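You operate a simulated robot arm through the tools that you are given. There is no shell and no other tool.

You run a simulated two-armed robot. Do the job below in one go: nothing can be reset, and whatever is moved stays where it is left.

Task
Feed a ring and a sleeve from their tubes into the steel tray.
Fine: slide each pusher fully forward and back, once; lay both flat in the small steel tray.

It is judged by the outcome, as a careful person would: the job done as asked, and still so three seconds after it is handed in. It fails if anything else is knocked over, pushed out of place, dropped, spilled or broken.

Robot
Two 6-joint arms with two-finger grippers on one trunk, on a base that moves. Base frame: it is fixed to the floor where the robot stands at the start and does not move with it; the origin is under the middle of the robot, x ahead of it, y to its left, z up. Lengths are in mm, angles in rad, forces in N, time in s.
The left shoulder is at the start at [70, 148, 1367], the right one opposite. With the tool pointing down near the work surface each hand reaches from about 300 to 600 mm from the robot's upright axis, wherever it stands, measured 20 degrees to its own side. Places, roughly: black seal ring (3x3x1 cm) [300, -2700, 900]; ring feeder [200, -2800, 900]; ring landing [100, -2700, 900]; ring pusher [200, -2800, 900]; silver sleeve (3x3x2 cm) [100, -2400, 900]; sleeve feeder [0, -2400, 900]; sleeve landing [-100, -2300, 900]; sleeve pusher [0, -2500, 900]; small steel tray [300, -2500, 900]. Payload 2.69 kg a hand.
Tool frame (each hand has its own): the origin (TCP) lies between the finger pads and is the grasp point; the fingertips stand 20 mm ahead of it; z points along the fingers, y is the line along which they close. The gripper opens to 100 mm; its body begins 63 mm behind the TCP.
Orientation is that of the tool frame in the base frame, as a unit quaternion [w, x, y, z]. With the fingers straight down and closing along the base's y, the tool's x points along the base's -x, its y along +y and its z along -z.

Tools
- The arms move only by the tool step_arm. It takes "left_targets", "right_targets" or both (then of equal length, played together; a hand with none holds still); each is a list of rows, each a list of 7 numbers: the turn, a rotation vector about the base's x, y, z in units of 4 degrees (1.0 is 4 degrees), then the shift along the base's x, y, z in units of 40 mm (1.0 is 40 mm), then the closure, from 0 (fully open) to 1 (shut). In form: [[rx, ry, rz, x, y, z, jaw], ...]. A call has 1 to 20 rows; each row shifts and turns the commanded pose from where the row before left it. A call with a number of a shift or a turn outside -1 to 1 is refused whole. Rows are played at 5 a second. More than 50 mm and 0.15 rad between two rows, or a gripper value outside its range, and nothing of the call is played. Where a pose cannot be reached the arm comes as near as it can. A force on the tool above 50 N (or 10 N above the force at the start of the call, whichever is more), or a blocked arm, ends the call early, and 0.2 s more pass. Each finger travels about 45 mm/s and halts on what it meets, pressing with about 28 N; the grip force reading is that of the motor and also rises with nothing between the fingers. The clock runs only during rows and for 0.2 s after the last one: add rows that do not move to give the fingers time. It gives the time, the measured TCP pose, the force on the tool (base axes), the opening and the grip force at its end, in the units of the frame above (readings bear some noise), with the torque about the TCP (base axes, N m) and any sound that the robot's microphone picked up.
- Cameras (640 x 400 px; columns grow to the right, rows downward): "scene" is now at [141.5, -20.1, 1588.1]; the picture's right is [-0.12, -0.99, 0.00], its down [-0.69, 0.08, -0.72] and it looks along [0.72, -0.09, -0.69] (base axes); focal length 252 px, centre (320, 200). "left" rides on the left gripper at [70, 19, -99] in its tool frame; the picture's right is [-0.26, 0.97, 0.00], its down [-0.75, -0.20, -0.63] and it looks along [-0.61, -0.16, 0.78] (tool axes); focal length 230 px, centre (320, 200). "right" rides on the right gripper at [70, -19, -99] in its tool frame; the picture's right is [0.26, 0.97, 0.00], its down [-0.75, 0.20, -0.63] and it looks along [-0.61, 0.16, 0.78] (tool axes); focal length 230 px, centre (320, 200). There is no depth. A picture from a camera that has moved, and an enlarged one, comes with that camera's place and axes in the base frame and with its lens. The place of the scene camera against the robot may be out by one fixed shift of up to 18 mm in any direction.
- capture(camera): a new picture of that camera. No time passes.
- lift_body(by): slides the trunk up (or, below 0, down) by that many mm; the arms and the scene camera ride with it, the base frame stays. It gives what a move gives, with no picture.
- steer(legs): drives the robot by 1 to 6 legs, each [ahead, turn to the left] in mm and rad, along the robot's own axes; the way and the turn of a leg run together, so that a leg with both is an arc; at most 1500 mm and 3.142 rad a leg. The arms and the cameras ride along, it lands a little off, and it stops where it bumps. It gives what a move gives.
- head_to(pan, tilt): turns the head with the scene camera to pan (to the left, within 1.501 rad either way) and tilt (down, from -0.506 to 1.204), counted from straight ahead of the robot. It gives what a move gives.
- enlarge(camera, box): a new picture of the part [left, top, right, bottom] of that camera's present view, enlarged. No time passes.
- close_job(): hands the job in; it is judged then, once.

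Places have to be worked out from the pictures, the camera data and where the tool is seen. Open the grippers and draw the arms clear of the work before you hand the job in, unless the task says otherwise.

The tools are called after "Request:" by a JSON object that holds its "method" and its "body". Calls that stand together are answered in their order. step_arm: Moves the arms, as the interface text tells. Its arguments: {"type":"object","properties":{"left_targets":{"type":"array","items":{"type":"array","items":{"type":"number"}}},"right_targets":{"type":"array","items":{"type":"array","items":{"type":"number"}}}},"required":[]} The other tools are called the same way: lift_body (by) moves the trunk up or down; steer (legs) drives the base; head_to (pan, tilt) turns the head that bears the scene camera; capture (camera) takes a picture; enlarge (camera, box) takes an enlarged picture of a part of a camera's view; close_job () hands the job in.

At the start:

```text
clock: 0.0
left_eef_pos: [502.3, 160.6, 1000.0]
left_orientation: [0.0, 0.0, 1.0, 0.0]
left_ft_force: [-0.4, 0.1, 0.5]
left_ft_torque: [-0.02, -0.03, 0.01]
left_width: 99.8
left_gripper_force: 0.0
right_eef_pos: [471.1, -236.7, 999.8]
right_orientation: [0.0, 0.0, 1.0, 0.0]
right_ft_force: [0.1, 0.1, -0.9]
right_ft_torque: [0.0, -0.06, -0.02]
right_width: 100.1
right_gripper_force: 0.1
trunk travel left (down, up): [-925.0, 15.0]
robot x, y, heading: [-0.5, -3.6, 0.002]
head pan, tilt (commanded): [-0.122, 0.761]
```

scene: 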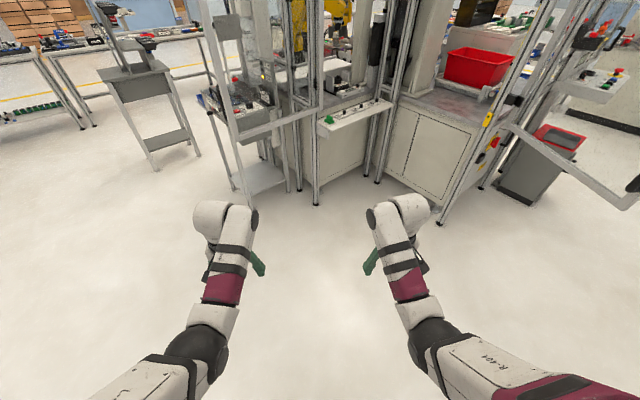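
right: 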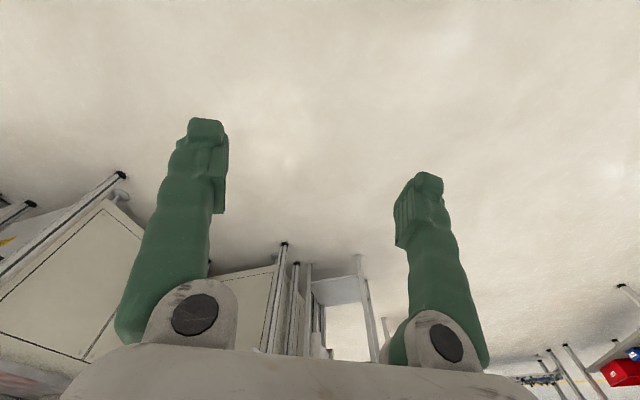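
left: 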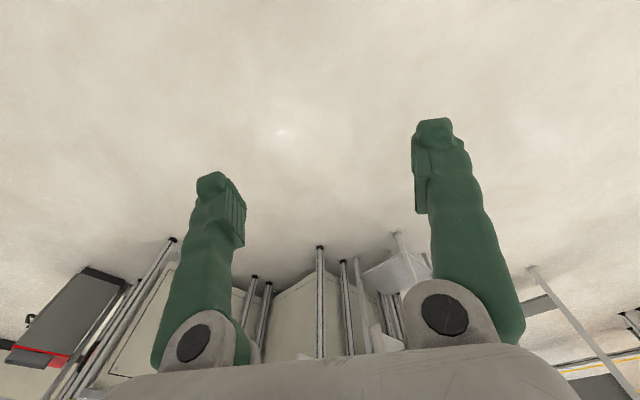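

The work lies about 2.5 m to my right, so I pan the head that way to look for it before driving.

Request:
{"method": "head_to", "body": {"pan": -1.5, "tilt": 0.3}}

```text
clock: 1.5
left_eef_pos: [502.4, 160.4, 1000.0]
left_orientation: [0.0, 0.0, 1.0, 0.0]
left_ft_force: [-0.3, -0.6, -0.7]
left_ft_torque: [-0.01, -0.01, 0.0]
left_width: 100.0
left_gripper_force: 0.0
right_eef_pos: [471.1, -237.2, 999.6]
right_orientation: [0.0, 0.0, 1.0, 0.0]
right_ft_force: [0.7, -0.1, -0.3]
right_ft_torque: [0.01, -0.01, 0.0]
right_width: 99.9
right_gripper_force: 0.1
trunk travel left (down, up): [-925.0, 15.0]
robot x, y, heading: [-2.7, 1.4, 0.0]
head pan, tilt (commanded): [-1.499, 0.3]
```

The head is turned; I take a picture to see the work bench.

Request:
{"method": "capture", "body": {"camera": "scene"}}

```text
taken
camera scene: at [66.5, -103.3, 1629.3], right [-1.0, -0.07, 0.0], down [-0.02, 0.3, -0.96], along [0.07, -0.95, -0.3], focal length 252 px, centre (320, 200)
```

scene: 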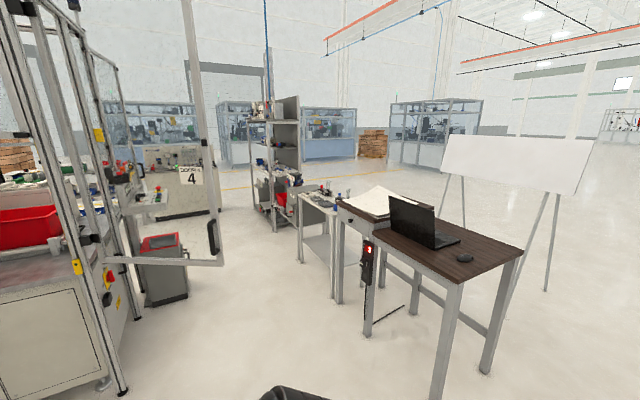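

The gray bench behind the laptop table is where the feeders should be. I enlarge that part.

Request:
{"method": "enlarge", "body": {"camera": "scene", "box": [240, 150, 400, 250]}}

Request:
{"method": "enlarge", "body": {"camera": "scene", "box": [200, 150, 520, 350]}}

```text
4.00 times, centred on (320, 200) of scene
camera zoom: at [66.5, -103.3, 1629.3], right [-1.0, -0.07, 0.0], down [-0.02, 0.3, -0.96], along [0.07, -0.95, -0.3], focal length 1010 px, centre (320, 200)
```

zoom: 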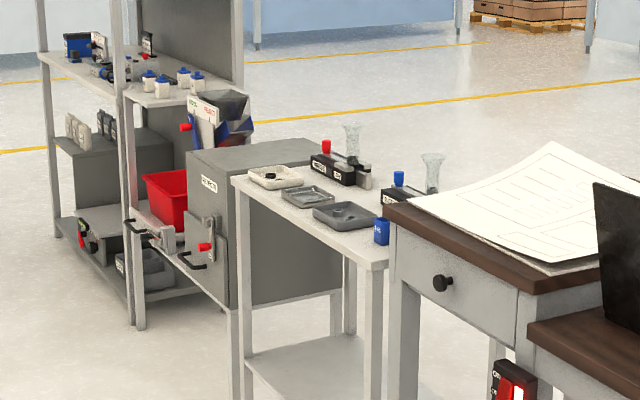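

```text
2.00 times, centred on (360, 250) of scene
camera zoom: at [66.5, -103.3, 1629.3], right [-1.0, -0.07, 0.0], down [-0.02, 0.3, -0.96], along [0.07, -0.95, -0.3], focal length 505 px, centre (240, 100)
```

zoom: 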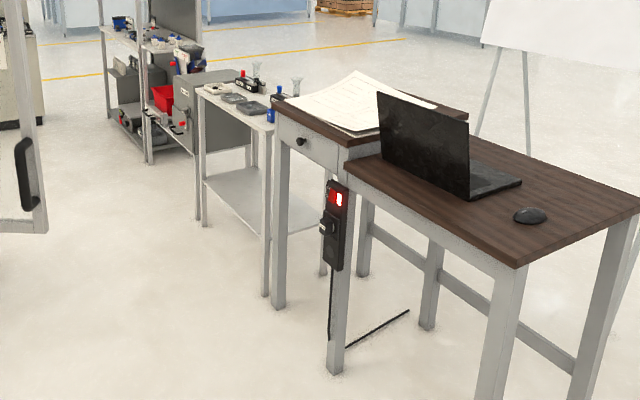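

The work bench is the light one beyond the wooden table, with three trays at its front and two feeders behind. I look at the door frame to my right front to plan the drive.

Request:
{"method": "head_to", "body": {"pan": -1.0, "tilt": 0.4}}

Request:
{"method": "capture", "body": {"camera": "scene"}}

```text
clock: 2.5
left_eef_pos: [501.6, 159.9, 1000.1]
left_orientation: [0.0, -0.001, 1.0, 0.0]
left_ft_force: [0.1, -0.5, 0.3]
left_ft_torque: [0.0, -0.01, 0.0]
left_width: 100.1
left_gripper_force: 0.0
right_eef_pos: [470.8, -237.3, 999.3]
right_orientation: [0.0, 0.0, 1.0, 0.0]
right_ft_force: [0.2, -0.5, -0.4]
right_ft_torque: [0.01, 0.01, 0.04]
right_width: 99.9
right_gripper_force: 0.0
trunk travel left (down, up): [-925.0, 15.0]
robot x, y, heading: [-0.9, 1.0, 0.004]
head pan, tilt (commanded): [-1.0, 0.4]
```

```text
taken
camera scene: at [109.6, -88.1, 1620.1], right [-0.84, -0.54, 0.0], down [-0.21, 0.33, -0.92], along [0.5, -0.78, -0.39], focal length 252 px, centre (320, 200)
```

scene: 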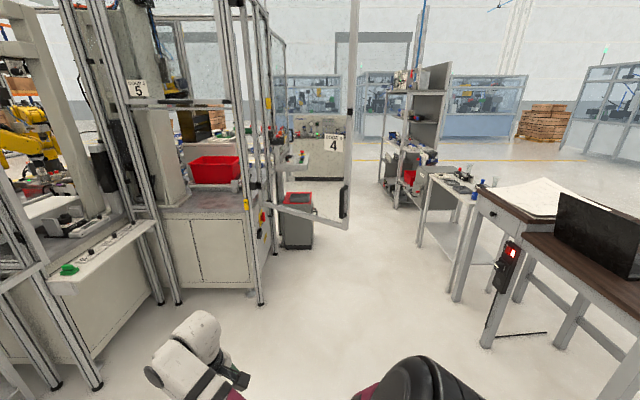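

The free door's lower corner is near (575, -1080, 1025), so I must pass left of it. First I raise and draw in both hands to be more compact.

Request:
{"method": "step_arm", "body": {"left_targets": [[0, 0, 0, -1, 0, 1, 0], [0, 0, 0, -1, 0, 1, 0], [0, 0, 0, -0.5, 0, 1, 0], [0, 0, 0, 0, 0, 0, 0]], "right_targets": [[0, 0, 0, -1, 0.5, 1, 0], [0, 0, 0, -1, 0.5, 1, 0], [0, 0, 0, 0, 0, 1, 0], [0, 0, 0, 0, 0, 0, 0]]}}

```text
refused: row 1 steps farther than a row can; nothing moved
```

The row was too long (over 50 mm combined); I use smaller combined steps.

Request:
{"method": "step_arm", "body": {"left_targets": [[0, 0, 0, -0.8, 0, 0.8, 0], [0, 0, 0, -0.8, 0, 0.8, 0], [0, 0, 0, -0.8, 0, 0.8, 0], [0, 0, 0, 0, 0, 0.6, 0], [0, 0, 0, 0, 0, 0, 0]], "right_targets": [[0, 0, 0, -0.7, 0.3, 0.8, 0], [0, 0, 0, -0.7, 0.3, 0.8, 0], [0, 0, 0, -0.6, 0.3, 0.8, 0], [0, 0, 0, 0, 0, 0.6, 0], [0, 0, 0, 0, 0, 0, 0]]}}

```text
clock: 3.6
left_eef_pos: [466.4, 135.0, 1011.9]
left_orientation: [0.001, 0.0, 1.0, 0.001]
left_ft_force: [-0.1, 0.2, -0.2]
left_ft_torque: [0.0, 0.0, 0.01]
left_width: 100.0
left_gripper_force: 0.0
left hand out of reach, approached as far as the arm can: row 1, 2, 3, 4
right_eef_pos: [452.1, -185.7, 992.6]
right_orientation: [0.0, -0.001, 1.0, -0.001]
right_ft_force: [0.0, 0.1, 0.5]
right_ft_torque: [0.02, 0.03, 0.0]
right_width: 99.8
right_gripper_force: 0.0
right hand out of reach, approached as far as the arm can: row 1, 2, 3, 4
trunk travel left (down, up): [-925.0, 15.0]
robot x, y, heading: [-0.1, -2.1, -0.001]
head pan, tilt (commanded): [-1.0, 0.4]
```

With the tool down the hands can hardly rise above z≈1010, so they stay there. Now I turn right and drive the first stretch, past the door's free end.

Request:
{"method": "steer", "body": {"legs": [[0, -1.47], [1170, 0]]}}

Request:
{"method": "head_to", "body": {"pan": 0.3, "tilt": 0.5}}

Request:
{"method": "capture", "body": {"camera": "scene"}}

```text
clock: 13.2
left_eef_pos: [298.2, -1614.7, 1011.8]
left_orientation: [0.001, 0.67, 0.742, 0.0]
left_ft_force: [-1.3, -0.4, -0.7]
left_ft_torque: [-0.01, -0.03, 0.0]
left_width: 100.2
left_gripper_force: 0.0
right_eef_pos: [-22.3, -1632.6, 993.3]
right_orientation: [0.001, 0.67, 0.742, -0.001]
right_ft_force: [0.4, 0.7, -0.2]
right_ft_torque: [0.0, 0.05, 0.0]
right_width: 99.8
right_gripper_force: 0.1
trunk travel left (down, up): [-925.0, 15.0]
robot x, y, heading: [115.3, -1163.7, -1.47]
head pan, tilt (commanded): [-1.0, 0.4]
```

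```text
clock: 14.7
left_eef_pos: [298.6, -1614.7, 1010.7]
left_orientation: [0.001, 0.671, 0.742, -0.002]
left_ft_force: [0.2, -0.3, -0.4]
left_ft_torque: [0.0, 0.0, -0.01]
left_width: 99.7
left_gripper_force: 0.0
right_eef_pos: [-22.6, -1631.6, 993.3]
right_orientation: [0.0, 0.671, 0.742, -0.001]
right_ft_force: [0.5, 0.2, 0.3]
right_ft_torque: [0.03, 0.0, 0.03]
right_width: 99.8
right_gripper_force: 0.1
trunk travel left (down, up): [-925.0, 15.0]
robot x, y, heading: [116.6, -1161.7, -1.471]
head pan, tilt (commanded): [0.3, 0.499]
```

```text
taken
camera scene: at [166.9, -1308.3, 1610.9], right [-0.92, -0.39, 0.0], down [-0.19, 0.44, -0.88], along [0.34, -0.81, -0.48], focal length 252 px, centre (320, 200)
```

scene: 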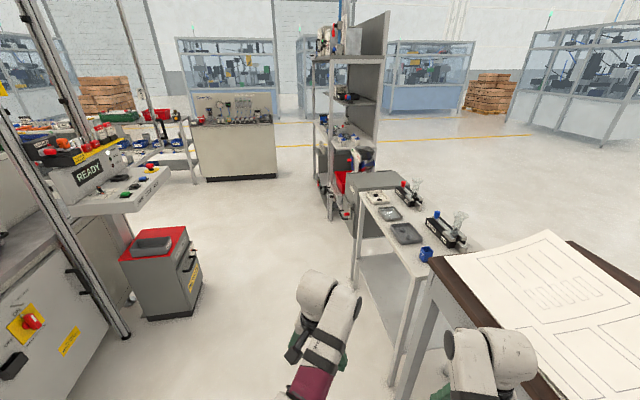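

The way is clear: the table's front edge runs from about (107, -2185) to (536, -2856), top near z≈850. I drive to a spot some 650 mm in front of it and turn to face it.

Request:
{"method": "steer", "body": {"legs": [[0, 0.545], [1206, 0], [0, -1.647]]}}

Request:
{"method": "head_to", "body": {"pan": 0.0, "tilt": 0.7}}

Request:
{"method": "capture", "body": {"camera": "scene"}}

```text
clock: 26.4
left_eef_pos: [532.4, -2498.2, 1011.9]
left_orientation: [0.001, 0.96, 0.279, -0.001]
left_ft_force: [-1.0, -0.5, 0.4]
left_ft_torque: [0.01, -0.03, 0.02]
left_width: 100.0
left_gripper_force: 0.0
right_eef_pos: [374.1, -2220.0, 992.2]
right_orientation: [-0.001, 0.96, 0.279, -0.001]
right_ft_force: [0.9, 0.0, 0.0]
right_ft_torque: [0.02, 0.01, -0.03]
right_width: 100.1
right_gripper_force: 0.1
trunk travel left (down, up): [-925.0, 15.0]
robot x, y, heading: [854.9, -2131.3, -2.579]
head pan, tilt (commanded): [0.3, 0.499]
```

```text
clock: 27.2
left_eef_pos: [532.9, -2497.8, 1011.3]
left_orientation: [0.0, 0.96, 0.279, -0.001]
left_ft_force: [-1.1, 0.2, 0.4]
left_ft_torque: [0.03, 0.02, 0.02]
left_width: 100.1
left_gripper_force: 0.1
right_eef_pos: [371.7, -2219.5, 993.3]
right_orientation: [0.0, 0.961, 0.278, 0.0]
right_ft_force: [-0.3, 1.0, 0.5]
right_ft_torque: [0.02, 0.01, 0.04]
right_width: 99.8
right_gripper_force: 0.0
trunk travel left (down, up): [-925.0, 15.0]
robot x, y, heading: [857.3, -2131.0, -2.579]
head pan, tilt (commanded): [0.0, 0.7]
```

```text
taken
camera scene: at [749.3, -2215.8, 1593.3], right [-0.54, 0.84, 0.0], down [0.54, 0.35, -0.77], along [-0.65, -0.41, -0.64], focal length 252 px, centre (320, 200)
```

scene: 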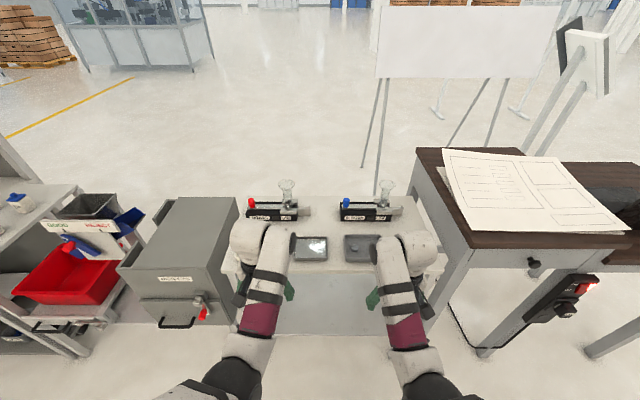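

I face the table squarely. Let me look closely at the feeders and trays.

Request:
{"method": "enlarge", "body": {"camera": "scene", "box": [220, 160, 332, 230]}}

Request:
{"method": "enlarge", "body": {"camera": "scene", "box": [316, 160, 428, 230]}}

Request:
{"method": "enlarge", "body": {"camera": "scene", "box": [216, 160, 440, 300]}}

```text
5.71 times, centred on (276, 195) of scene
camera zoom: at [749.3, -2215.8, 1593.3], right [-0.54, 0.84, 0.0], down [0.54, 0.35, -0.77], along [-0.65, -0.41, -0.64], focal length 1443 px, centre (571, 229)
```

zoom: 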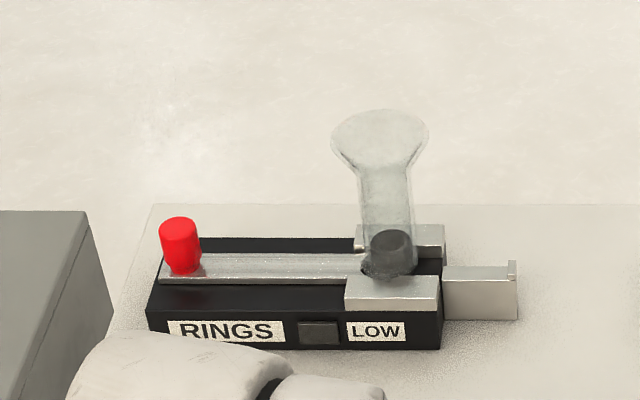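

```text
5.71 times, centred on (372, 195) of scene
camera zoom: at [749.3, -2215.8, 1593.3], right [-0.54, 0.84, 0.0], down [0.54, 0.35, -0.77], along [-0.65, -0.41, -0.64], focal length 1443 px, centre (23, 229)
```

zoom: 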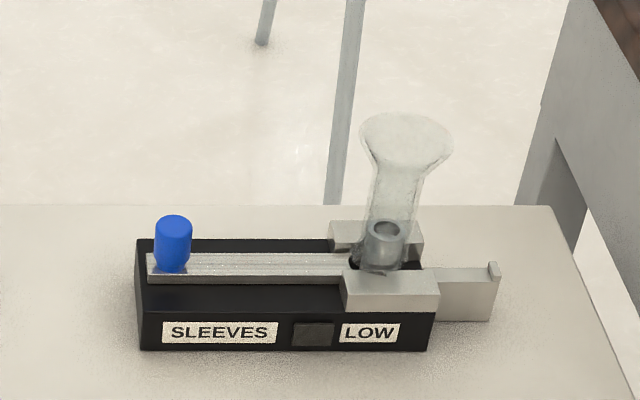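

```text
2.86 times, centred on (328, 230) of scene
camera zoom: at [749.3, -2215.8, 1593.3], right [-0.54, 0.84, 0.0], down [0.54, 0.35, -0.77], along [-0.65, -0.41, -0.64], focal length 722 px, centre (297, 114)
```

zoom: 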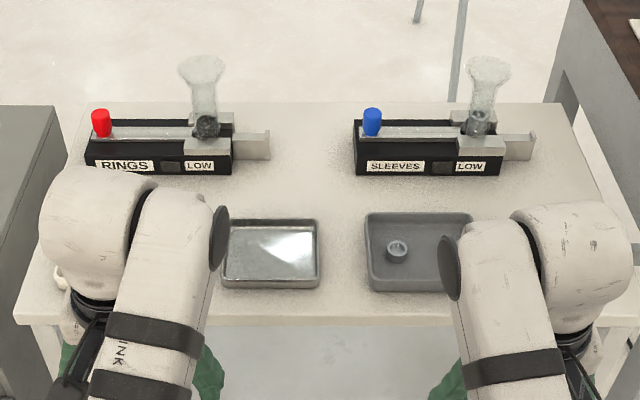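

The feeders push to my right, with tubes and landings at their right ends; the shiny middle tray is the small steel tray. Before driving in, I look straight down to see how far my own base reaches towards the table.

Request:
{"method": "head_to", "body": {"pan": 0.0, "tilt": 1.2}}

Request:
{"method": "capture", "body": {"camera": "scene"}}

Request:
{"method": "capture", "body": {"camera": "left"}}

Request:
{"method": "capture", "body": {"camera": "right"}}

```text
clock: 28.1
left_eef_pos: [533.6, -2497.7, 1010.3]
left_orientation: [0.001, 0.961, 0.278, 0.0]
left_ft_force: [0.0, 0.1, -0.1]
left_ft_torque: [0.0, -0.03, -0.02]
left_width: 99.9
left_gripper_force: 0.1
right_eef_pos: [373.0, -2220.2, 993.3]
right_orientation: [0.0, 0.96, 0.279, -0.002]
right_ft_force: [0.4, -0.7, 0.6]
right_ft_torque: [-0.03, 0.01, -0.01]
right_width: 99.9
right_gripper_force: 0.1
trunk travel left (down, up): [-925.0, 15.0]
robot x, y, heading: [851.5, -2133.6, -2.574]
head pan, tilt (commanded): [0.0, 1.201]
```

```text
taken
camera scene: at [773.9, -2200.4, 1557.3], right [-0.54, 0.84, 0.0], down [0.79, 0.5, -0.36], along [-0.31, -0.19, -0.93], focal length 252 px, centre (320, 200)
```

scene: 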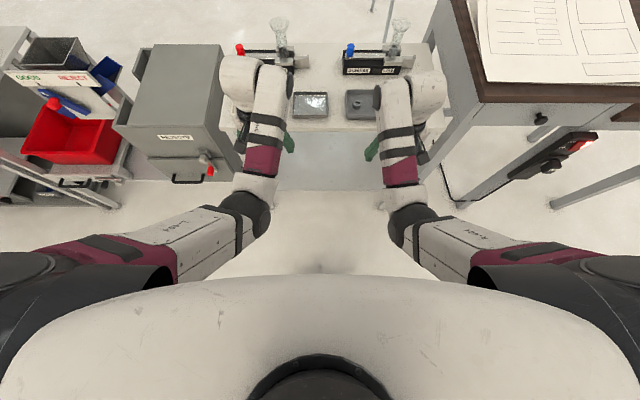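

```text
taken
camera left: at [602.8, -2475.5, 1110.4], right [0.3, -0.95, 0.0], down [-0.74, -0.23, 0.63], along [-0.6, -0.19, -0.78], focal length 230 px, centre (320, 200)
```

left: 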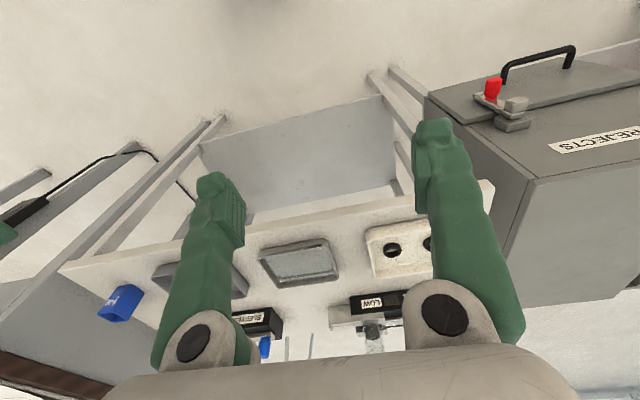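

```text
taken
camera right: at [422.0, -2165.7, 1093.6], right [0.74, -0.68, 0.0], down [-0.52, -0.57, 0.63], along [-0.43, -0.46, -0.78], focal length 230 px, centre (320, 200)
```

right: 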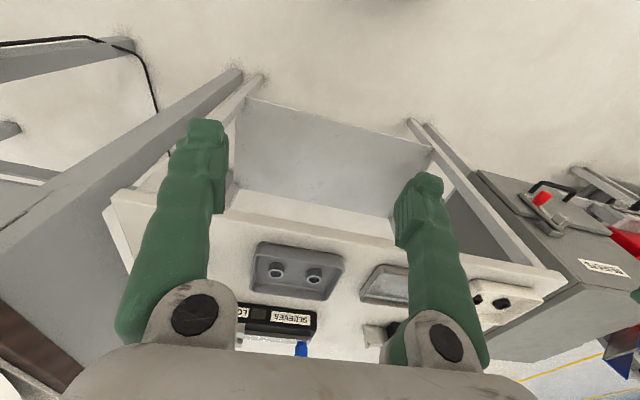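

My base ends within about 220 mm of my axis, and the table edge is about 635 mm away. I drive in 340 mm; the hands then hang above the trays at z≈1000, still short of the tubes.

Request:
{"method": "steer", "body": {"legs": [[340, 0]]}}

Request:
{"method": "head_to", "body": {"pan": 0.0, "tilt": 0.95}}

Request:
{"method": "capture", "body": {"camera": "scene"}}

Request:
{"method": "capture", "body": {"camera": "left"}}

Request:
{"method": "capture", "body": {"camera": "right"}}

```text
clock: 30.3
left_eef_pos: [250.5, -2678.5, 1013.1]
left_orientation: [0.001, 0.96, 0.28, -0.001]
left_ft_force: [0.3, 0.3, 0.2]
left_ft_torque: [-0.03, 0.02, -0.01]
left_width: 100.0
left_gripper_force: 0.0
right_eef_pos: [88.9, -2399.7, 993.5]
right_orientation: [0.0, 0.96, 0.28, -0.002]
right_ft_force: [-0.3, -0.4, 0.5]
right_ft_torque: [-0.01, -0.02, 0.02]
right_width: 100.0
right_gripper_force: 0.1
trunk travel left (down, up): [-925.0, 15.0]
robot x, y, heading: [565.7, -2311.9, -2.571]
head pan, tilt (commanded): [0.0, 1.201]
```

```text
clock: 31.1
left_eef_pos: [247.1, -2679.9, 1012.6]
left_orientation: [0.0, 0.96, 0.279, -0.001]
left_ft_force: [-0.7, -0.3, -0.6]
left_ft_torque: [0.0, 0.03, -0.01]
left_width: 100.2
left_gripper_force: 0.0
right_eef_pos: [85.5, -2401.8, 992.8]
right_orientation: [-0.001, 0.96, 0.28, 0.0]
right_ft_force: [0.5, -0.7, -0.7]
right_ft_torque: [0.03, 0.0, -0.02]
right_width: 99.9
right_gripper_force: 0.1
trunk travel left (down, up): [-925.0, 15.0]
robot x, y, heading: [568.6, -2315.3, -2.576]
head pan, tilt (commanded): [0.0, 0.949]
```

```text
taken
camera scene: at [473.6, -2391.7, 1573.4], right [-0.54, 0.84, 0.0], down [0.69, 0.44, -0.58], along [-0.49, -0.31, -0.81], focal length 252 px, centre (320, 200)
```

scene: 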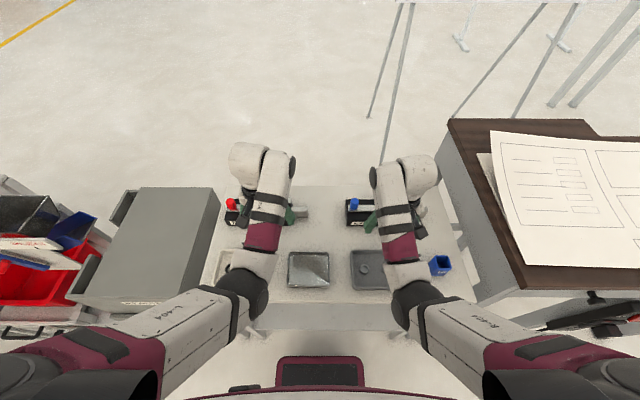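

```text
taken
camera left: at [317.2, -2657.8, 1110.3], right [0.3, -0.95, 0.0], down [-0.74, -0.23, 0.63], along [-0.6, -0.19, -0.78], focal length 230 px, centre (320, 200)
```

left: 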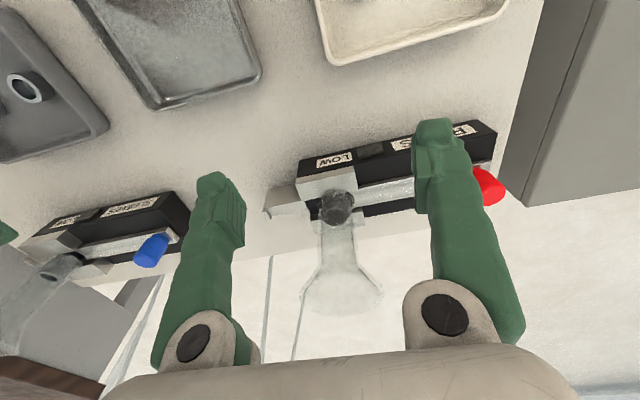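

```text
taken
camera right: at [136.0, -2348.3, 1093.5], right [0.74, -0.68, 0.0], down [-0.52, -0.57, 0.63], along [-0.43, -0.46, -0.78], focal length 230 px, centre (320, 200)
```

right: 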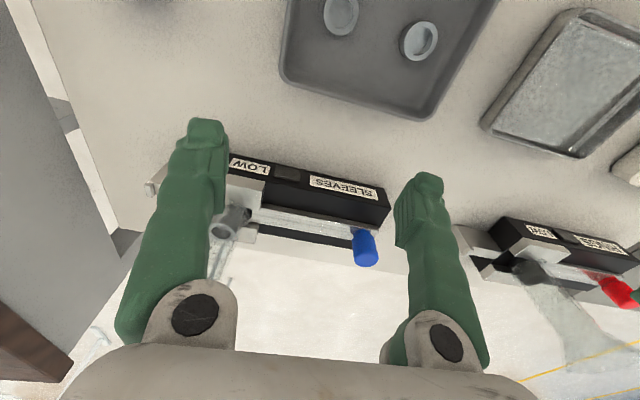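

Both wrist cameras now see the feeders. I zoom in to measure knobs, tubes and landings precisely.

Request:
{"method": "enlarge", "body": {"camera": "scene", "box": [200, 170, 328, 250]}}

Request:
{"method": "enlarge", "body": {"camera": "scene", "box": [328, 170, 456, 250]}}

Request:
{"method": "enlarge", "body": {"camera": "left", "box": [240, 100, 560, 300]}}

Request:
{"method": "enlarge", "body": {"camera": "right", "box": [120, 100, 440, 300]}}

```text
5.00 times, centred on (264, 210) of scene
camera zoom: at [473.6, -2391.7, 1573.4], right [-0.54, 0.84, 0.0], down [0.69, 0.44, -0.58], along [-0.49, -0.31, -0.81], focal length 1263 px, centre (600, 150)
```

zoom: 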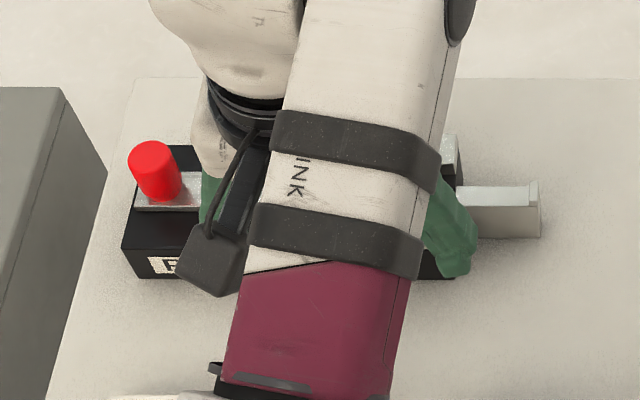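

```text
5.00 times, centred on (392, 210) of scene
camera zoom: at [473.6, -2391.7, 1573.4], right [-0.54, 0.84, 0.0], down [0.69, 0.44, -0.58], along [-0.49, -0.31, -0.81], focal length 1263 px, centre (-40, 150)
```

zoom: 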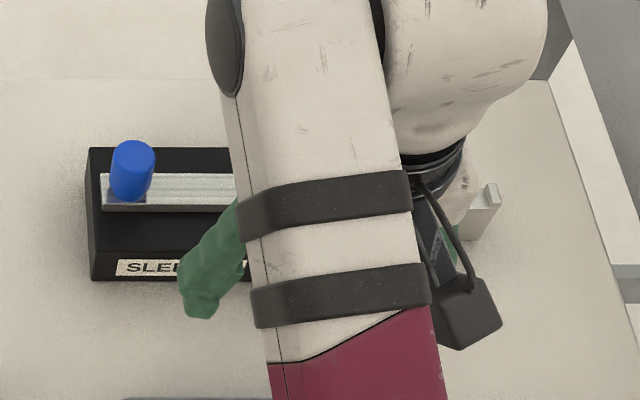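

```text
2.00 times, centred on (400, 200) of left
camera zoom: at [317.2, -2657.8, 1110.3], right [0.3, -0.95, 0.0], down [-0.74, -0.23, 0.63], along [-0.6, -0.19, -0.78], focal length 460 px, centre (160, 200)
```

zoom: 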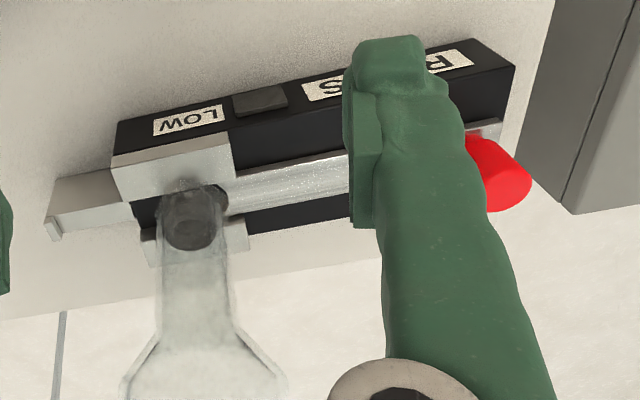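

```text
2.00 times, centred on (280, 200) of right
camera zoom: at [136.0, -2348.3, 1093.5], right [0.74, -0.68, 0.0], down [-0.52, -0.57, 0.63], along [-0.43, -0.46, -0.78], focal length 460 px, centre (400, 200)
```

zoom: 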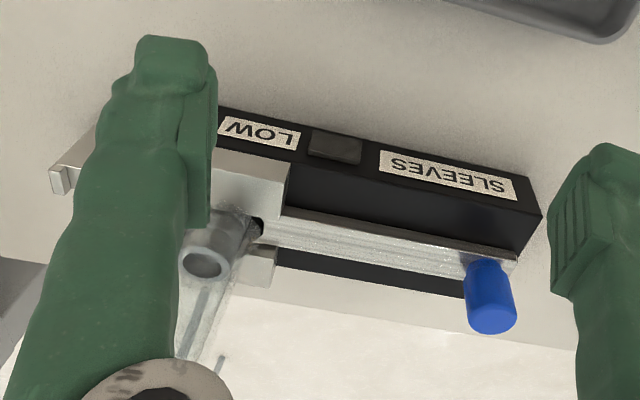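

Rough result in robot-aligned terms: knobs are ~576 mm ahead (z 891–935), tubes 160 mm to the right of each knob, table top z≈848. That is slightly out of reach, so I creep in 45 mm more.

Request:
{"method": "steer", "body": {"legs": [[45, 0]]}}

Request:
{"method": "capture", "body": {"camera": "scene"}}

Request:
{"method": "capture", "body": {"camera": "left"}}

Request:
{"method": "capture", "body": {"camera": "right"}}

```text
clock: 32.0
left_eef_pos: [213.2, -2704.6, 1014.6]
left_orientation: [0.004, 0.96, 0.281, -0.004]
left_ft_force: [0.0, 0.4, -1.4]
left_ft_torque: [-0.04, -0.02, 0.02]
left_width: 99.9
left_gripper_force: 0.0
right_eef_pos: [53.3, -2422.6, 993.7]
right_orientation: [0.003, 0.96, 0.279, -0.003]
right_ft_force: [-0.1, 0.5, -0.6]
right_ft_torque: [0.02, -0.03, 0.02]
right_width: 100.2
right_gripper_force: 0.0
trunk travel left (down, up): [-925.0, 15.0]
robot x, y, heading: [528.5, -2338.7, -2.576]
head pan, tilt (commanded): [0.0, 0.949]
```

```text
taken
camera scene: at [433.4, -2417.3, 1573.1], right [-0.54, 0.84, 0.0], down [0.69, 0.44, -0.58], along [-0.49, -0.31, -0.81], focal length 252 px, centre (320, 200)
```

scene: 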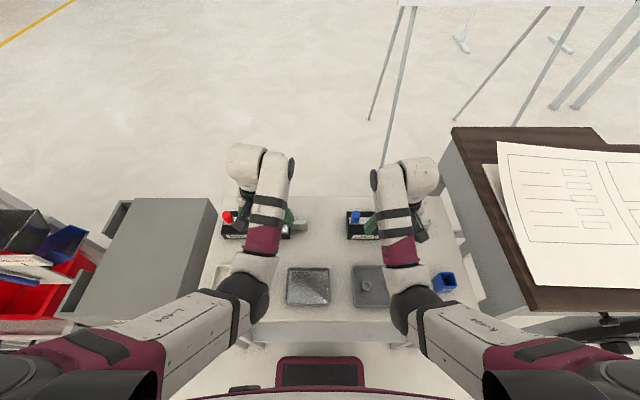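

```text
taken
camera left: at [283.8, -2681.3, 1112.6], right [0.3, -0.95, 0.01], down [-0.74, -0.23, 0.64], along [-0.6, -0.2, -0.77], focal length 230 px, centre (320, 200)
```

left: 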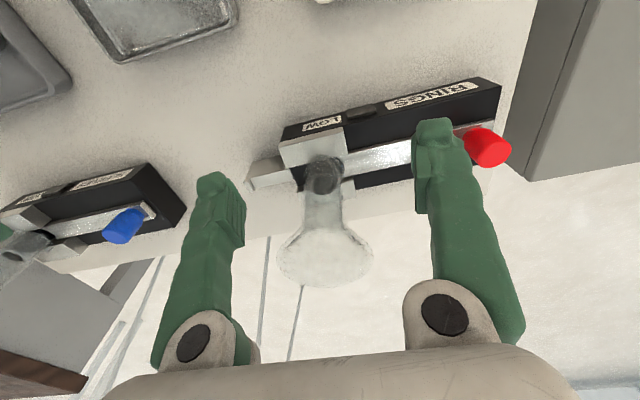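

```text
taken
camera right: at [102.9, -2369.5, 1094.7], right [0.74, -0.68, 0.0], down [-0.52, -0.57, 0.63], along [-0.43, -0.47, -0.77], focal length 230 px, centre (320, 200)
```

right: 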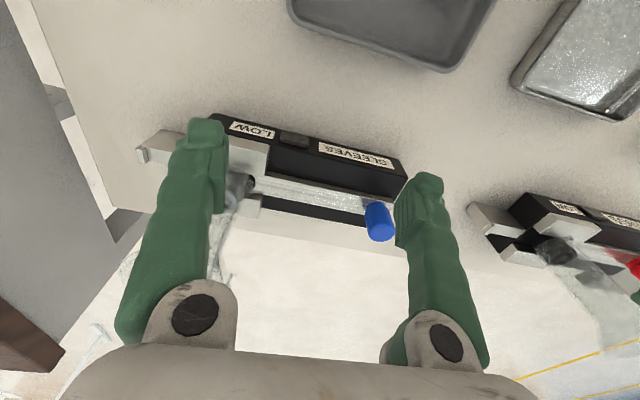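

No bump. The blue knob stands near base (31, -2538), top z≈935, so I carry the right hand over it at the present height and half-close the fingers.

Request:
{"method": "step_arm", "body": {"right_targets": [[0, 0, 0, -0.14, -0.72, 0, 0.2], [0, 0, 0, -0.14, -0.72, 0, 0.35], [0, 0, 0, -0.14, -0.72, 0, 0.4], [0, 0, 0, -0.14, -0.72, 0, 0.4], [0, 0, 0, 0, 0, 0, 0.4]]}}

Request:
{"method": "capture", "body": {"camera": "right"}}

Request:
{"method": "capture", "body": {"camera": "scene"}}

```text
clock: 33.2
left_eef_pos: [213.6, -2706.4, 1013.6]
left_orientation: [0.004, 0.96, 0.281, -0.006]
left_ft_force: [-0.5, -0.7, -0.1]
left_ft_torque: [-0.01, 0.02, 0.0]
left_width: 100.2
left_gripper_force: 0.1
right_eef_pos: [30.5, -2538.5, 995.3]
right_orientation: [0.001, 0.96, 0.279, -0.002]
right_ft_force: [-0.2, 0.9, 0.3]
right_ft_torque: [0.01, 0.01, -0.01]
right_width: 60.0
right_gripper_force: 0.0
trunk travel left (down, up): [-925.0, 15.0]
robot x, y, heading: [530.0, -2338.4, -2.572]
head pan, tilt (commanded): [0.0, 0.949]
```

```text
taken
camera right: at [79.2, -2485.2, 1094.7], right [0.74, -0.68, 0.0], down [-0.52, -0.57, 0.64], along [-0.43, -0.47, -0.77], focal length 230 px, centre (320, 200)
```

right: 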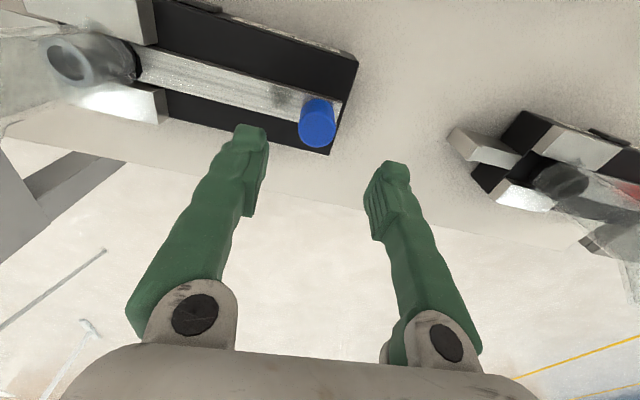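

```text
taken
camera scene: at [433.1, -2417.4, 1573.2], right [-0.54, 0.84, 0.0], down [0.69, 0.44, -0.58], along [-0.49, -0.31, -0.81], focal length 252 px, centre (320, 200)
```

scene: 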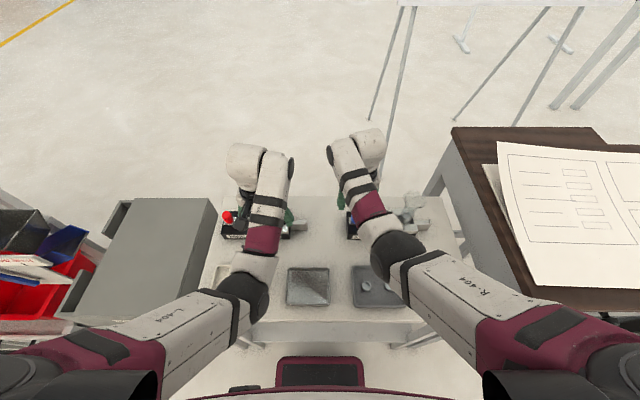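

The knob shows nearly under the hand. I zoom in to refine its centre and heights.

Request:
{"method": "enlarge", "body": {"camera": "right", "box": [240, 30, 400, 130]}}

Request:
{"method": "enlarge", "body": {"camera": "right", "box": [200, 60, 440, 210]}}

Request:
{"method": "enlarge", "body": {"camera": "scene", "box": [320, 170, 448, 250]}}

```text
4.00 times, centred on (320, 80) of right
camera zoom: at [79.2, -2485.2, 1094.7], right [0.74, -0.68, 0.0], down [-0.52, -0.57, 0.64], along [-0.43, -0.47, -0.77], focal length 920 px, centre (320, 680)
```

zoom: 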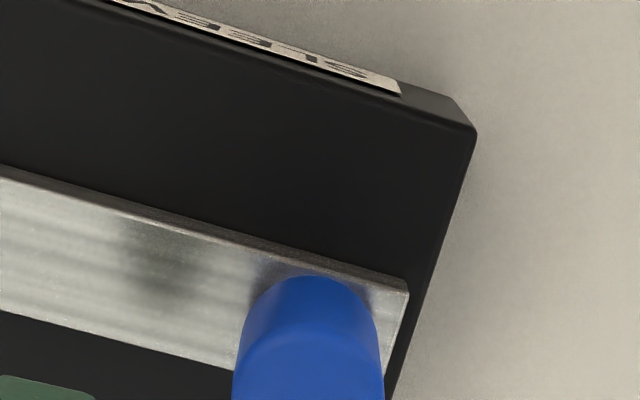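

```text
2.67 times, centred on (320, 135) of right
camera zoom: at [79.2, -2485.2, 1094.7], right [0.74, -0.68, 0.0], down [-0.52, -0.57, 0.64], along [-0.43, -0.47, -0.77], focal length 614 px, centre (320, 373)
```

zoom: 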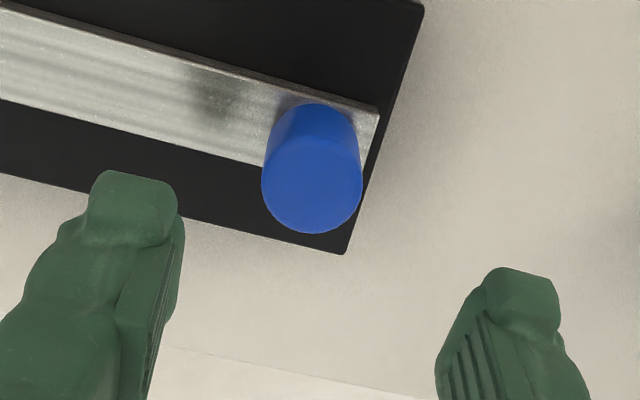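

```text
5.00 times, centred on (384, 210) of scene
camera zoom: at [433.1, -2417.4, 1573.2], right [-0.54, 0.84, 0.0], down [0.69, 0.44, -0.58], along [-0.49, -0.31, -0.81], focal length 1263 px, centre (0, 150)
```

zoom: 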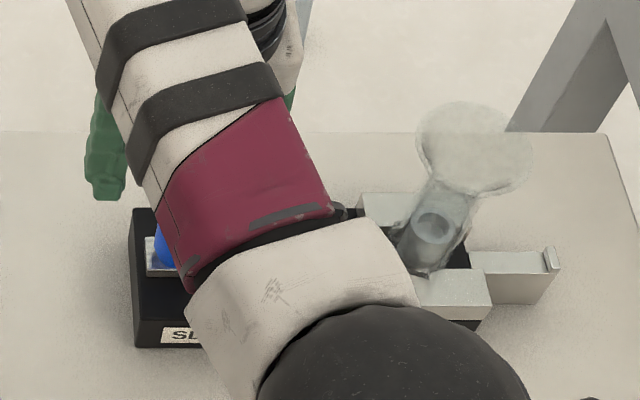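

Refined: the knob axis is 6 mm nearer me and 4 mm to the right of the TCP, knob from z≈895 to 935. I correct and go down to TCP z≈921 with the fingers open around it.

Request:
{"method": "step_arm", "body": {"right_targets": [[0, 0, 0, 0.072, 0.165, 0, 0.4], [0, 0, 0, 0, 0, -0.9, 0.4], [0, 0, 0, 0, 0, -0.9, 0.4], [0, 0, 0, 0, 0, 0, 0.4]]}}

Request:
{"method": "capture", "body": {"camera": "right"}}

```text
clock: 34.2
left_eef_pos: [217.6, -2704.3, 1018.4]
left_orientation: [0.004, 0.959, 0.282, -0.008]
left_ft_force: [-0.5, -0.5, 0.8]
left_ft_torque: [0.03, 0.0, -0.01]
left_width: 100.2
left_gripper_force: 0.1
right_eef_pos: [35.7, -2531.5, 929.2]
right_orientation: [0.001, 0.96, 0.28, -0.01]
right_ft_force: [-1.2, -1.8, 30.8]
right_ft_torque: [1.08, 0.54, 0.27]
right_width: 61.8
right_gripper_force: 1.5
trunk travel left (down, up): [-925.0, 15.0]
robot x, y, heading: [528.4, -2339.9, -2.576]
head pan, tilt (commanded): [0.0, 0.949]
```

```text
taken
camera right: at [86.6, -2477.5, 1028.5], right [0.74, -0.68, -0.01], down [-0.51, -0.57, 0.64], along [-0.44, -0.47, -0.77], focal length 230 px, centre (320, 200)
```

right: 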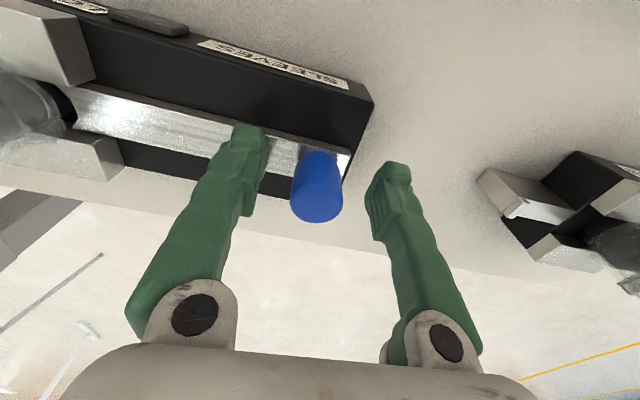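

The right fingertip is pressing on the slide plate (31 N up), so the plate is higher than I judged. I raise the hand 12 mm at once.

Request:
{"method": "step_arm", "body": {"right_targets": [[0, 0, 0, 0, 0, 0.3, 0.4], [0, 0, 0, 0, 0, 0, 0.4]]}}

Request:
{"method": "capture", "body": {"camera": "right"}}

Request:
{"method": "capture", "body": {"camera": "left"}}

```text
clock: 34.8
left_eef_pos: [215.6, -2704.3, 1015.3]
left_orientation: [0.003, 0.96, 0.282, -0.006]
left_ft_force: [0.2, -0.3, 0.9]
left_ft_torque: [-0.01, 0.0, -0.01]
left_width: 99.9
left_gripper_force: 0.1
right_eef_pos: [36.9, -2530.7, 935.1]
right_orientation: [0.002, 0.96, 0.278, -0.003]
right_ft_force: [-1.1, -0.2, -0.3]
right_ft_torque: [-0.01, 0.02, 0.04]
right_width: 59.9
right_gripper_force: 0.0
trunk travel left (down, up): [-925.0, 15.0]
robot x, y, heading: [528.4, -2340.6, -2.567]
head pan, tilt (commanded): [0.0, 0.949]
```

```text
taken
camera right: at [86.4, -2476.7, 1035.7], right [0.74, -0.68, 0.0], down [-0.52, -0.57, 0.63], along [-0.43, -0.47, -0.77], focal length 230 px, centre (320, 200)
```

right: 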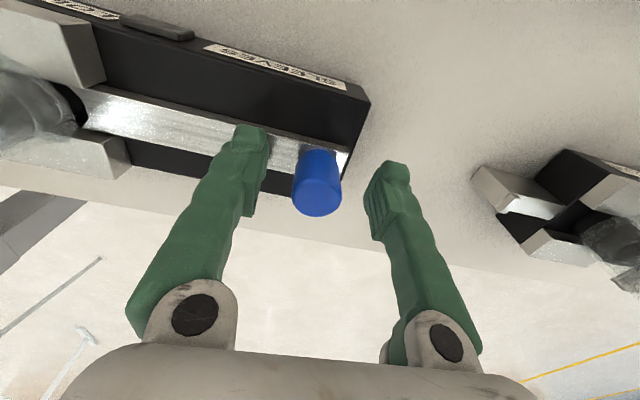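

```text
taken
camera left: at [286.0, -2680.6, 1113.6], right [0.3, -0.95, 0.01], down [-0.73, -0.23, 0.64], along [-0.61, -0.2, -0.77], focal length 230 px, centre (320, 200)
```

left: 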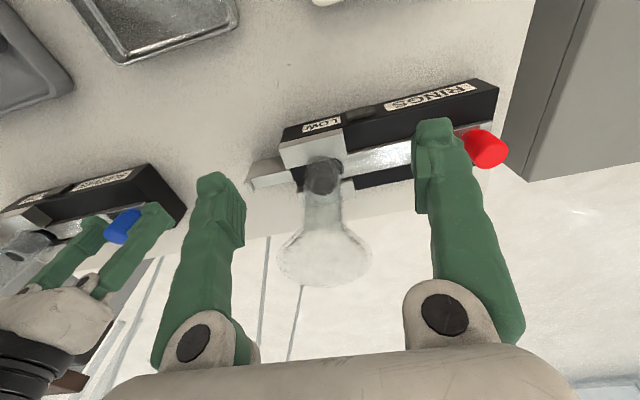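

Now free of contact at z≈935. Combining the two views, the knob top is really z≈955 and its axis lies 4 mm nearer and 3 mm to the right; I centre on it and close the fingers.

Request:
{"method": "step_arm", "body": {"right_targets": [[0, 0, 0, 0.05, 0.11, 0, 0.4], [0, 0, 0, 0, 0, 0, 0.6], [0, 0, 0, 0, 0, 0, 0.75], [0, 0, 0, 0, 0, 0, 0.9], [0, 0, 0, 0, 0, 0, 1.0], [0, 0, 0, 0, 0, 0, 1.0]]}}

Request:
{"method": "capture", "body": {"camera": "right"}}

```text
clock: 36.2
left_eef_pos: [215.0, -2706.3, 1013.9]
left_orientation: [0.004, 0.959, 0.282, -0.006]
left_ft_force: [0.7, -0.1, -0.4]
left_ft_torque: [-0.01, -0.01, 0.01]
left_width: 100.2
left_gripper_force: 0.1
right_eef_pos: [38.4, -2526.1, 936.4]
right_orientation: [0.002, 0.96, 0.279, -0.003]
right_ft_force: [2.7, -1.5, -2.9]
right_ft_torque: [-0.1, 0.03, 0.01]
right_width: 24.6
right_gripper_force: 44.9
trunk travel left (down, up): [-925.0, 15.0]
robot x, y, heading: [533.3, -2339.0, -2.573]
head pan, tilt (commanded): [0.0, 0.949]
```

```text
taken
camera right: at [87.9, -2473.3, 1035.6], right [0.74, -0.68, 0.0], down [-0.52, -0.57, 0.64], along [-0.43, -0.47, -0.77], focal length 230 px, centre (320, 200)
```

right: 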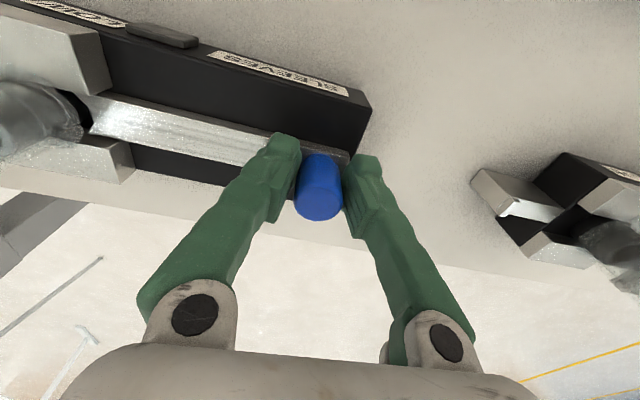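

The knob is gripped (24.6 mm wide). I slide it towards the tube (to my right, along about [-0.52, 0.86]) 40 mm in small rows and watch the force.

Request:
{"method": "step_arm", "body": {"right_targets": [[0, 0, 0, -0.1295, 0.2139, 0, 1.0], [0, 0, 0, -0.1295, 0.2139, 0, 1.0], [0, 0, 0, -0.1295, 0.2139, 0, 1.0], [0, 0, 0, -0.1295, 0.2139, 0, 1.0]]}}

Request:
{"method": "capture", "body": {"camera": "right"}}

```text
clock: 37.2
left_eef_pos: [212.9, -2703.7, 1015.0]
left_orientation: [0.004, 0.96, 0.282, -0.005]
left_ft_force: [-0.5, -0.8, 0.5]
left_ft_torque: [-0.02, -0.01, 0.02]
left_width: 100.0
left_gripper_force: 0.0
right_eef_pos: [16.0, -2490.0, 935.8]
right_orientation: [0.002, 0.96, 0.28, -0.002]
right_ft_force: [3.8, 1.0, -10.6]
right_ft_torque: [0.04, 0.31, 0.01]
right_width: 24.8
right_gripper_force: 45.1
trunk travel left (down, up): [-925.0, 15.0]
robot x, y, heading: [529.7, -2338.8, -2.575]
head pan, tilt (commanded): [0.0, 0.949]
```

```text
taken
camera right: at [65.2, -2437.7, 1035.8], right [0.73, -0.68, 0.0], down [-0.52, -0.57, 0.63], along [-0.43, -0.47, -0.77], focal length 230 px, centre (320, 200)
```

right: 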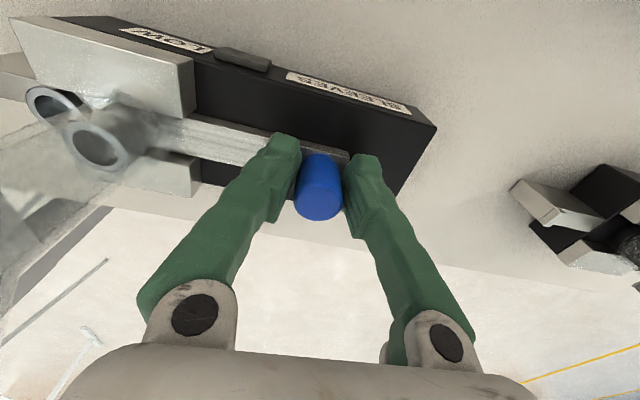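

The lower sleeve is moving out and another stays in the tube. I continue in smaller rows, watching for the end stop.

Request:
{"method": "step_arm", "body": {"right_targets": [[0, 0, 0, -0.0907, 0.1497, -0.02, 1.0], [0, 0, 0, -0.0907, 0.1497, -0.02, 1.0], [0, 0, 0, 0, 0, 0, 1.0]]}}

Request:
{"method": "capture", "body": {"camera": "right"}}

Request:
{"method": "capture", "body": {"camera": "scene"}}

```text
clock: 38.0
left_eef_pos: [215.9, -2704.6, 1016.4]
left_orientation: [0.004, 0.959, 0.282, -0.005]
left_ft_force: [-0.1, -0.5, -0.9]
left_ft_torque: [0.03, -0.04, 0.02]
left_width: 99.9
left_gripper_force: 0.0
right_eef_pos: [7.6, -2479.9, 936.8]
right_orientation: [0.002, 0.96, 0.28, -0.006]
right_ft_force: [-1.8, 0.7, 6.1]
right_ft_torque: [0.49, -0.88, 0.08]
right_width: 24.9
right_gripper_force: 45.9
trunk travel left (down, up): [-925.0, 15.0]
robot x, y, heading: [529.0, -2341.1, -2.573]
head pan, tilt (commanded): [0.0, 0.949]
```

```text
taken
camera right: at [58.3, -2425.5, 1035.4], right [0.74, -0.68, 0.0], down [-0.52, -0.57, 0.64], along [-0.43, -0.47, -0.77], focal length 230 px, centre (320, 200)
```

right: 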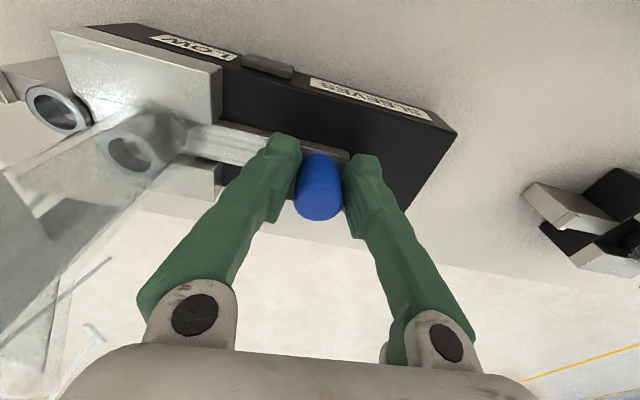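

```text
taken
camera scene: at [436.0, -2415.8, 1573.7], right [-0.54, 0.84, 0.0], down [0.69, 0.44, -0.58], along [-0.49, -0.31, -0.81], focal length 252 px, centre (320, 200)
```

scene: 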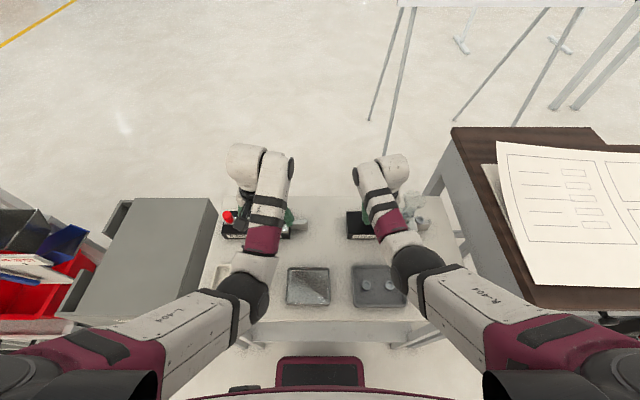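

It has travelled about 55 mm with little force. I go on in 4 mm rows until the stop is felt.

Request:
{"method": "step_arm", "body": {"right_targets": [[0, 0, 0, -0.0518, 0.0856, 0, 1.0], [0, 0, 0, -0.0518, 0.0856, 0, 1.0], [0, 0, 0, 0, 0, 0, 1.0]]}}

Request:
{"method": "capture", "body": {"camera": "right"}}

```text
clock: 38.8
left_eef_pos: [216.6, -2704.7, 1016.1]
left_orientation: [0.005, 0.959, 0.282, -0.006]
left_ft_force: [-0.5, -0.1, 0.1]
left_ft_torque: [0.01, 0.02, 0.01]
left_width: 100.0
left_gripper_force: 0.0
right_eef_pos: [4.8, -2474.0, 936.3]
right_orientation: [0.001, 0.96, 0.279, -0.007]
right_ft_force: [-3.9, -2.5, 16.5]
right_ft_torque: [0.21, -0.4, 0.06]
right_width: 24.7
right_gripper_force: 45.2
trunk travel left (down, up): [-925.0, 15.0]
robot x, y, heading: [528.8, -2341.5, -2.577]
head pan, tilt (commanded): [0.0, 0.949]
```

```text
taken
camera right: at [54.7, -2419.3, 1035.2], right [0.74, -0.68, 0.0], down [-0.52, -0.57, 0.64], along [-0.44, -0.47, -0.77], focal length 230 px, centre (320, 200)
```

right: 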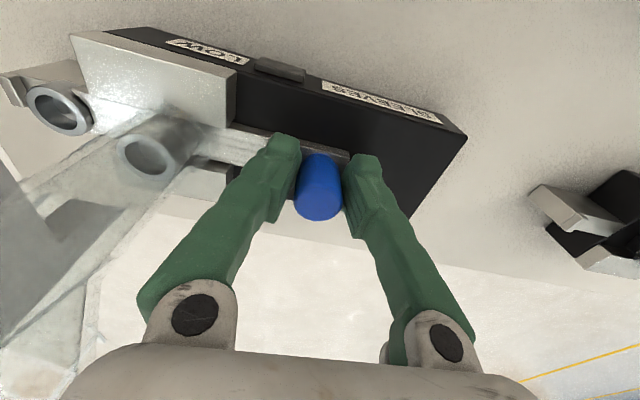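

Still no end stop (62 mm so far). I ease the downward pressure a little and continue in 3–4 mm rows.

Request:
{"method": "step_arm", "body": {"right_targets": [[0, 0, 0, -0.0518, 0.0856, 0.04, 1.0], [0, 0, 0, 0, 0, 0, 1.0]]}}

Request:
{"method": "enlarge", "body": {"camera": "right", "box": [0, 20, 320, 220]}}

```text
clock: 39.4
left_eef_pos: [214.6, -2705.0, 1014.2]
left_orientation: [0.004, 0.96, 0.282, -0.005]
left_ft_force: [0.0, -0.6, 0.4]
left_ft_torque: [0.01, 0.02, -0.01]
left_width: 99.9
left_gripper_force: 0.0
right_eef_pos: [1.8, -2469.1, 935.5]
right_orientation: [0.003, 0.96, 0.279, -0.004]
right_ft_force: [-4.5, -2.6, 7.2]
right_ft_torque: [-0.79, 1.05, 0.04]
right_width: 24.8
right_gripper_force: 44.8
trunk travel left (down, up): [-925.0, 15.0]
robot x, y, heading: [530.2, -2342.5, -2.576]
head pan, tilt (commanded): [0.0, 0.949]
```

```text
2.00 times, centred on (160, 120) of right
camera zoom: at [52.0, -2415.7, 1035.4], right [0.74, -0.68, 0.0], down [-0.52, -0.57, 0.64], along [-0.43, -0.47, -0.77], focal length 460 px, centre (640, 360)
```

zoom: 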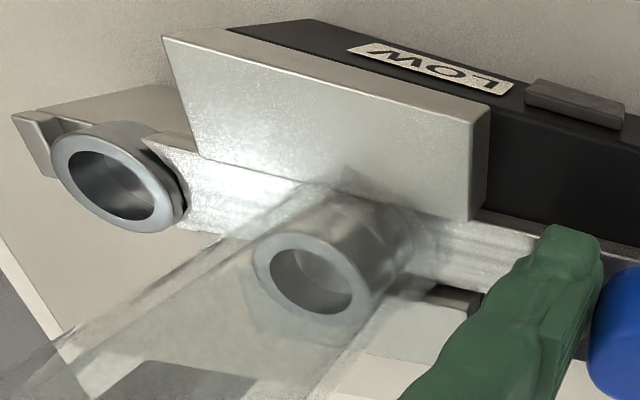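

The pusher tip now shows beyond the guide and the sleeve is close to the landing's end wall. I advance 2 mm at a time to feel the stop.

Request:
{"method": "step_arm", "body": {"right_targets": [[0, 0, 0, -0.026, 0.043, 0, 1.0], [0, 0, 0, 0, 0, 0, 1.0]]}}

Request:
{"method": "enlarge", "body": {"camera": "right", "box": [0, 20, 320, 220]}}

```text
clock: 40.0
left_eef_pos: [215.2, -2705.5, 1016.1]
left_orientation: [0.005, 0.959, 0.282, -0.005]
left_ft_force: [0.3, -0.6, -0.2]
left_ft_torque: [-0.03, 0.01, 0.01]
left_width: 100.0
left_gripper_force: 0.0
right_eef_pos: [0.6, -2468.4, 935.5]
right_orientation: [0.002, 0.96, 0.279, -0.004]
right_ft_force: [-5.4, -3.9, 7.0]
right_ft_torque: [-0.5, 0.66, 0.03]
right_width: 25.2
right_gripper_force: 45.3
trunk travel left (down, up): [-925.0, 15.0]
robot x, y, heading: [526.8, -2341.5, -2.574]
head pan, tilt (commanded): [0.0, 0.949]
```

```text
2.00 times, centred on (160, 120) of right
camera zoom: at [51.1, -2414.7, 1035.5], right [0.74, -0.68, 0.0], down [-0.52, -0.57, 0.64], along [-0.43, -0.47, -0.77], focal length 460 px, centre (640, 360)
```

zoom: 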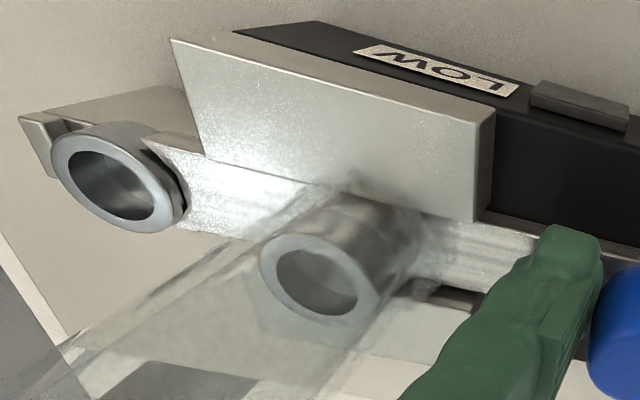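

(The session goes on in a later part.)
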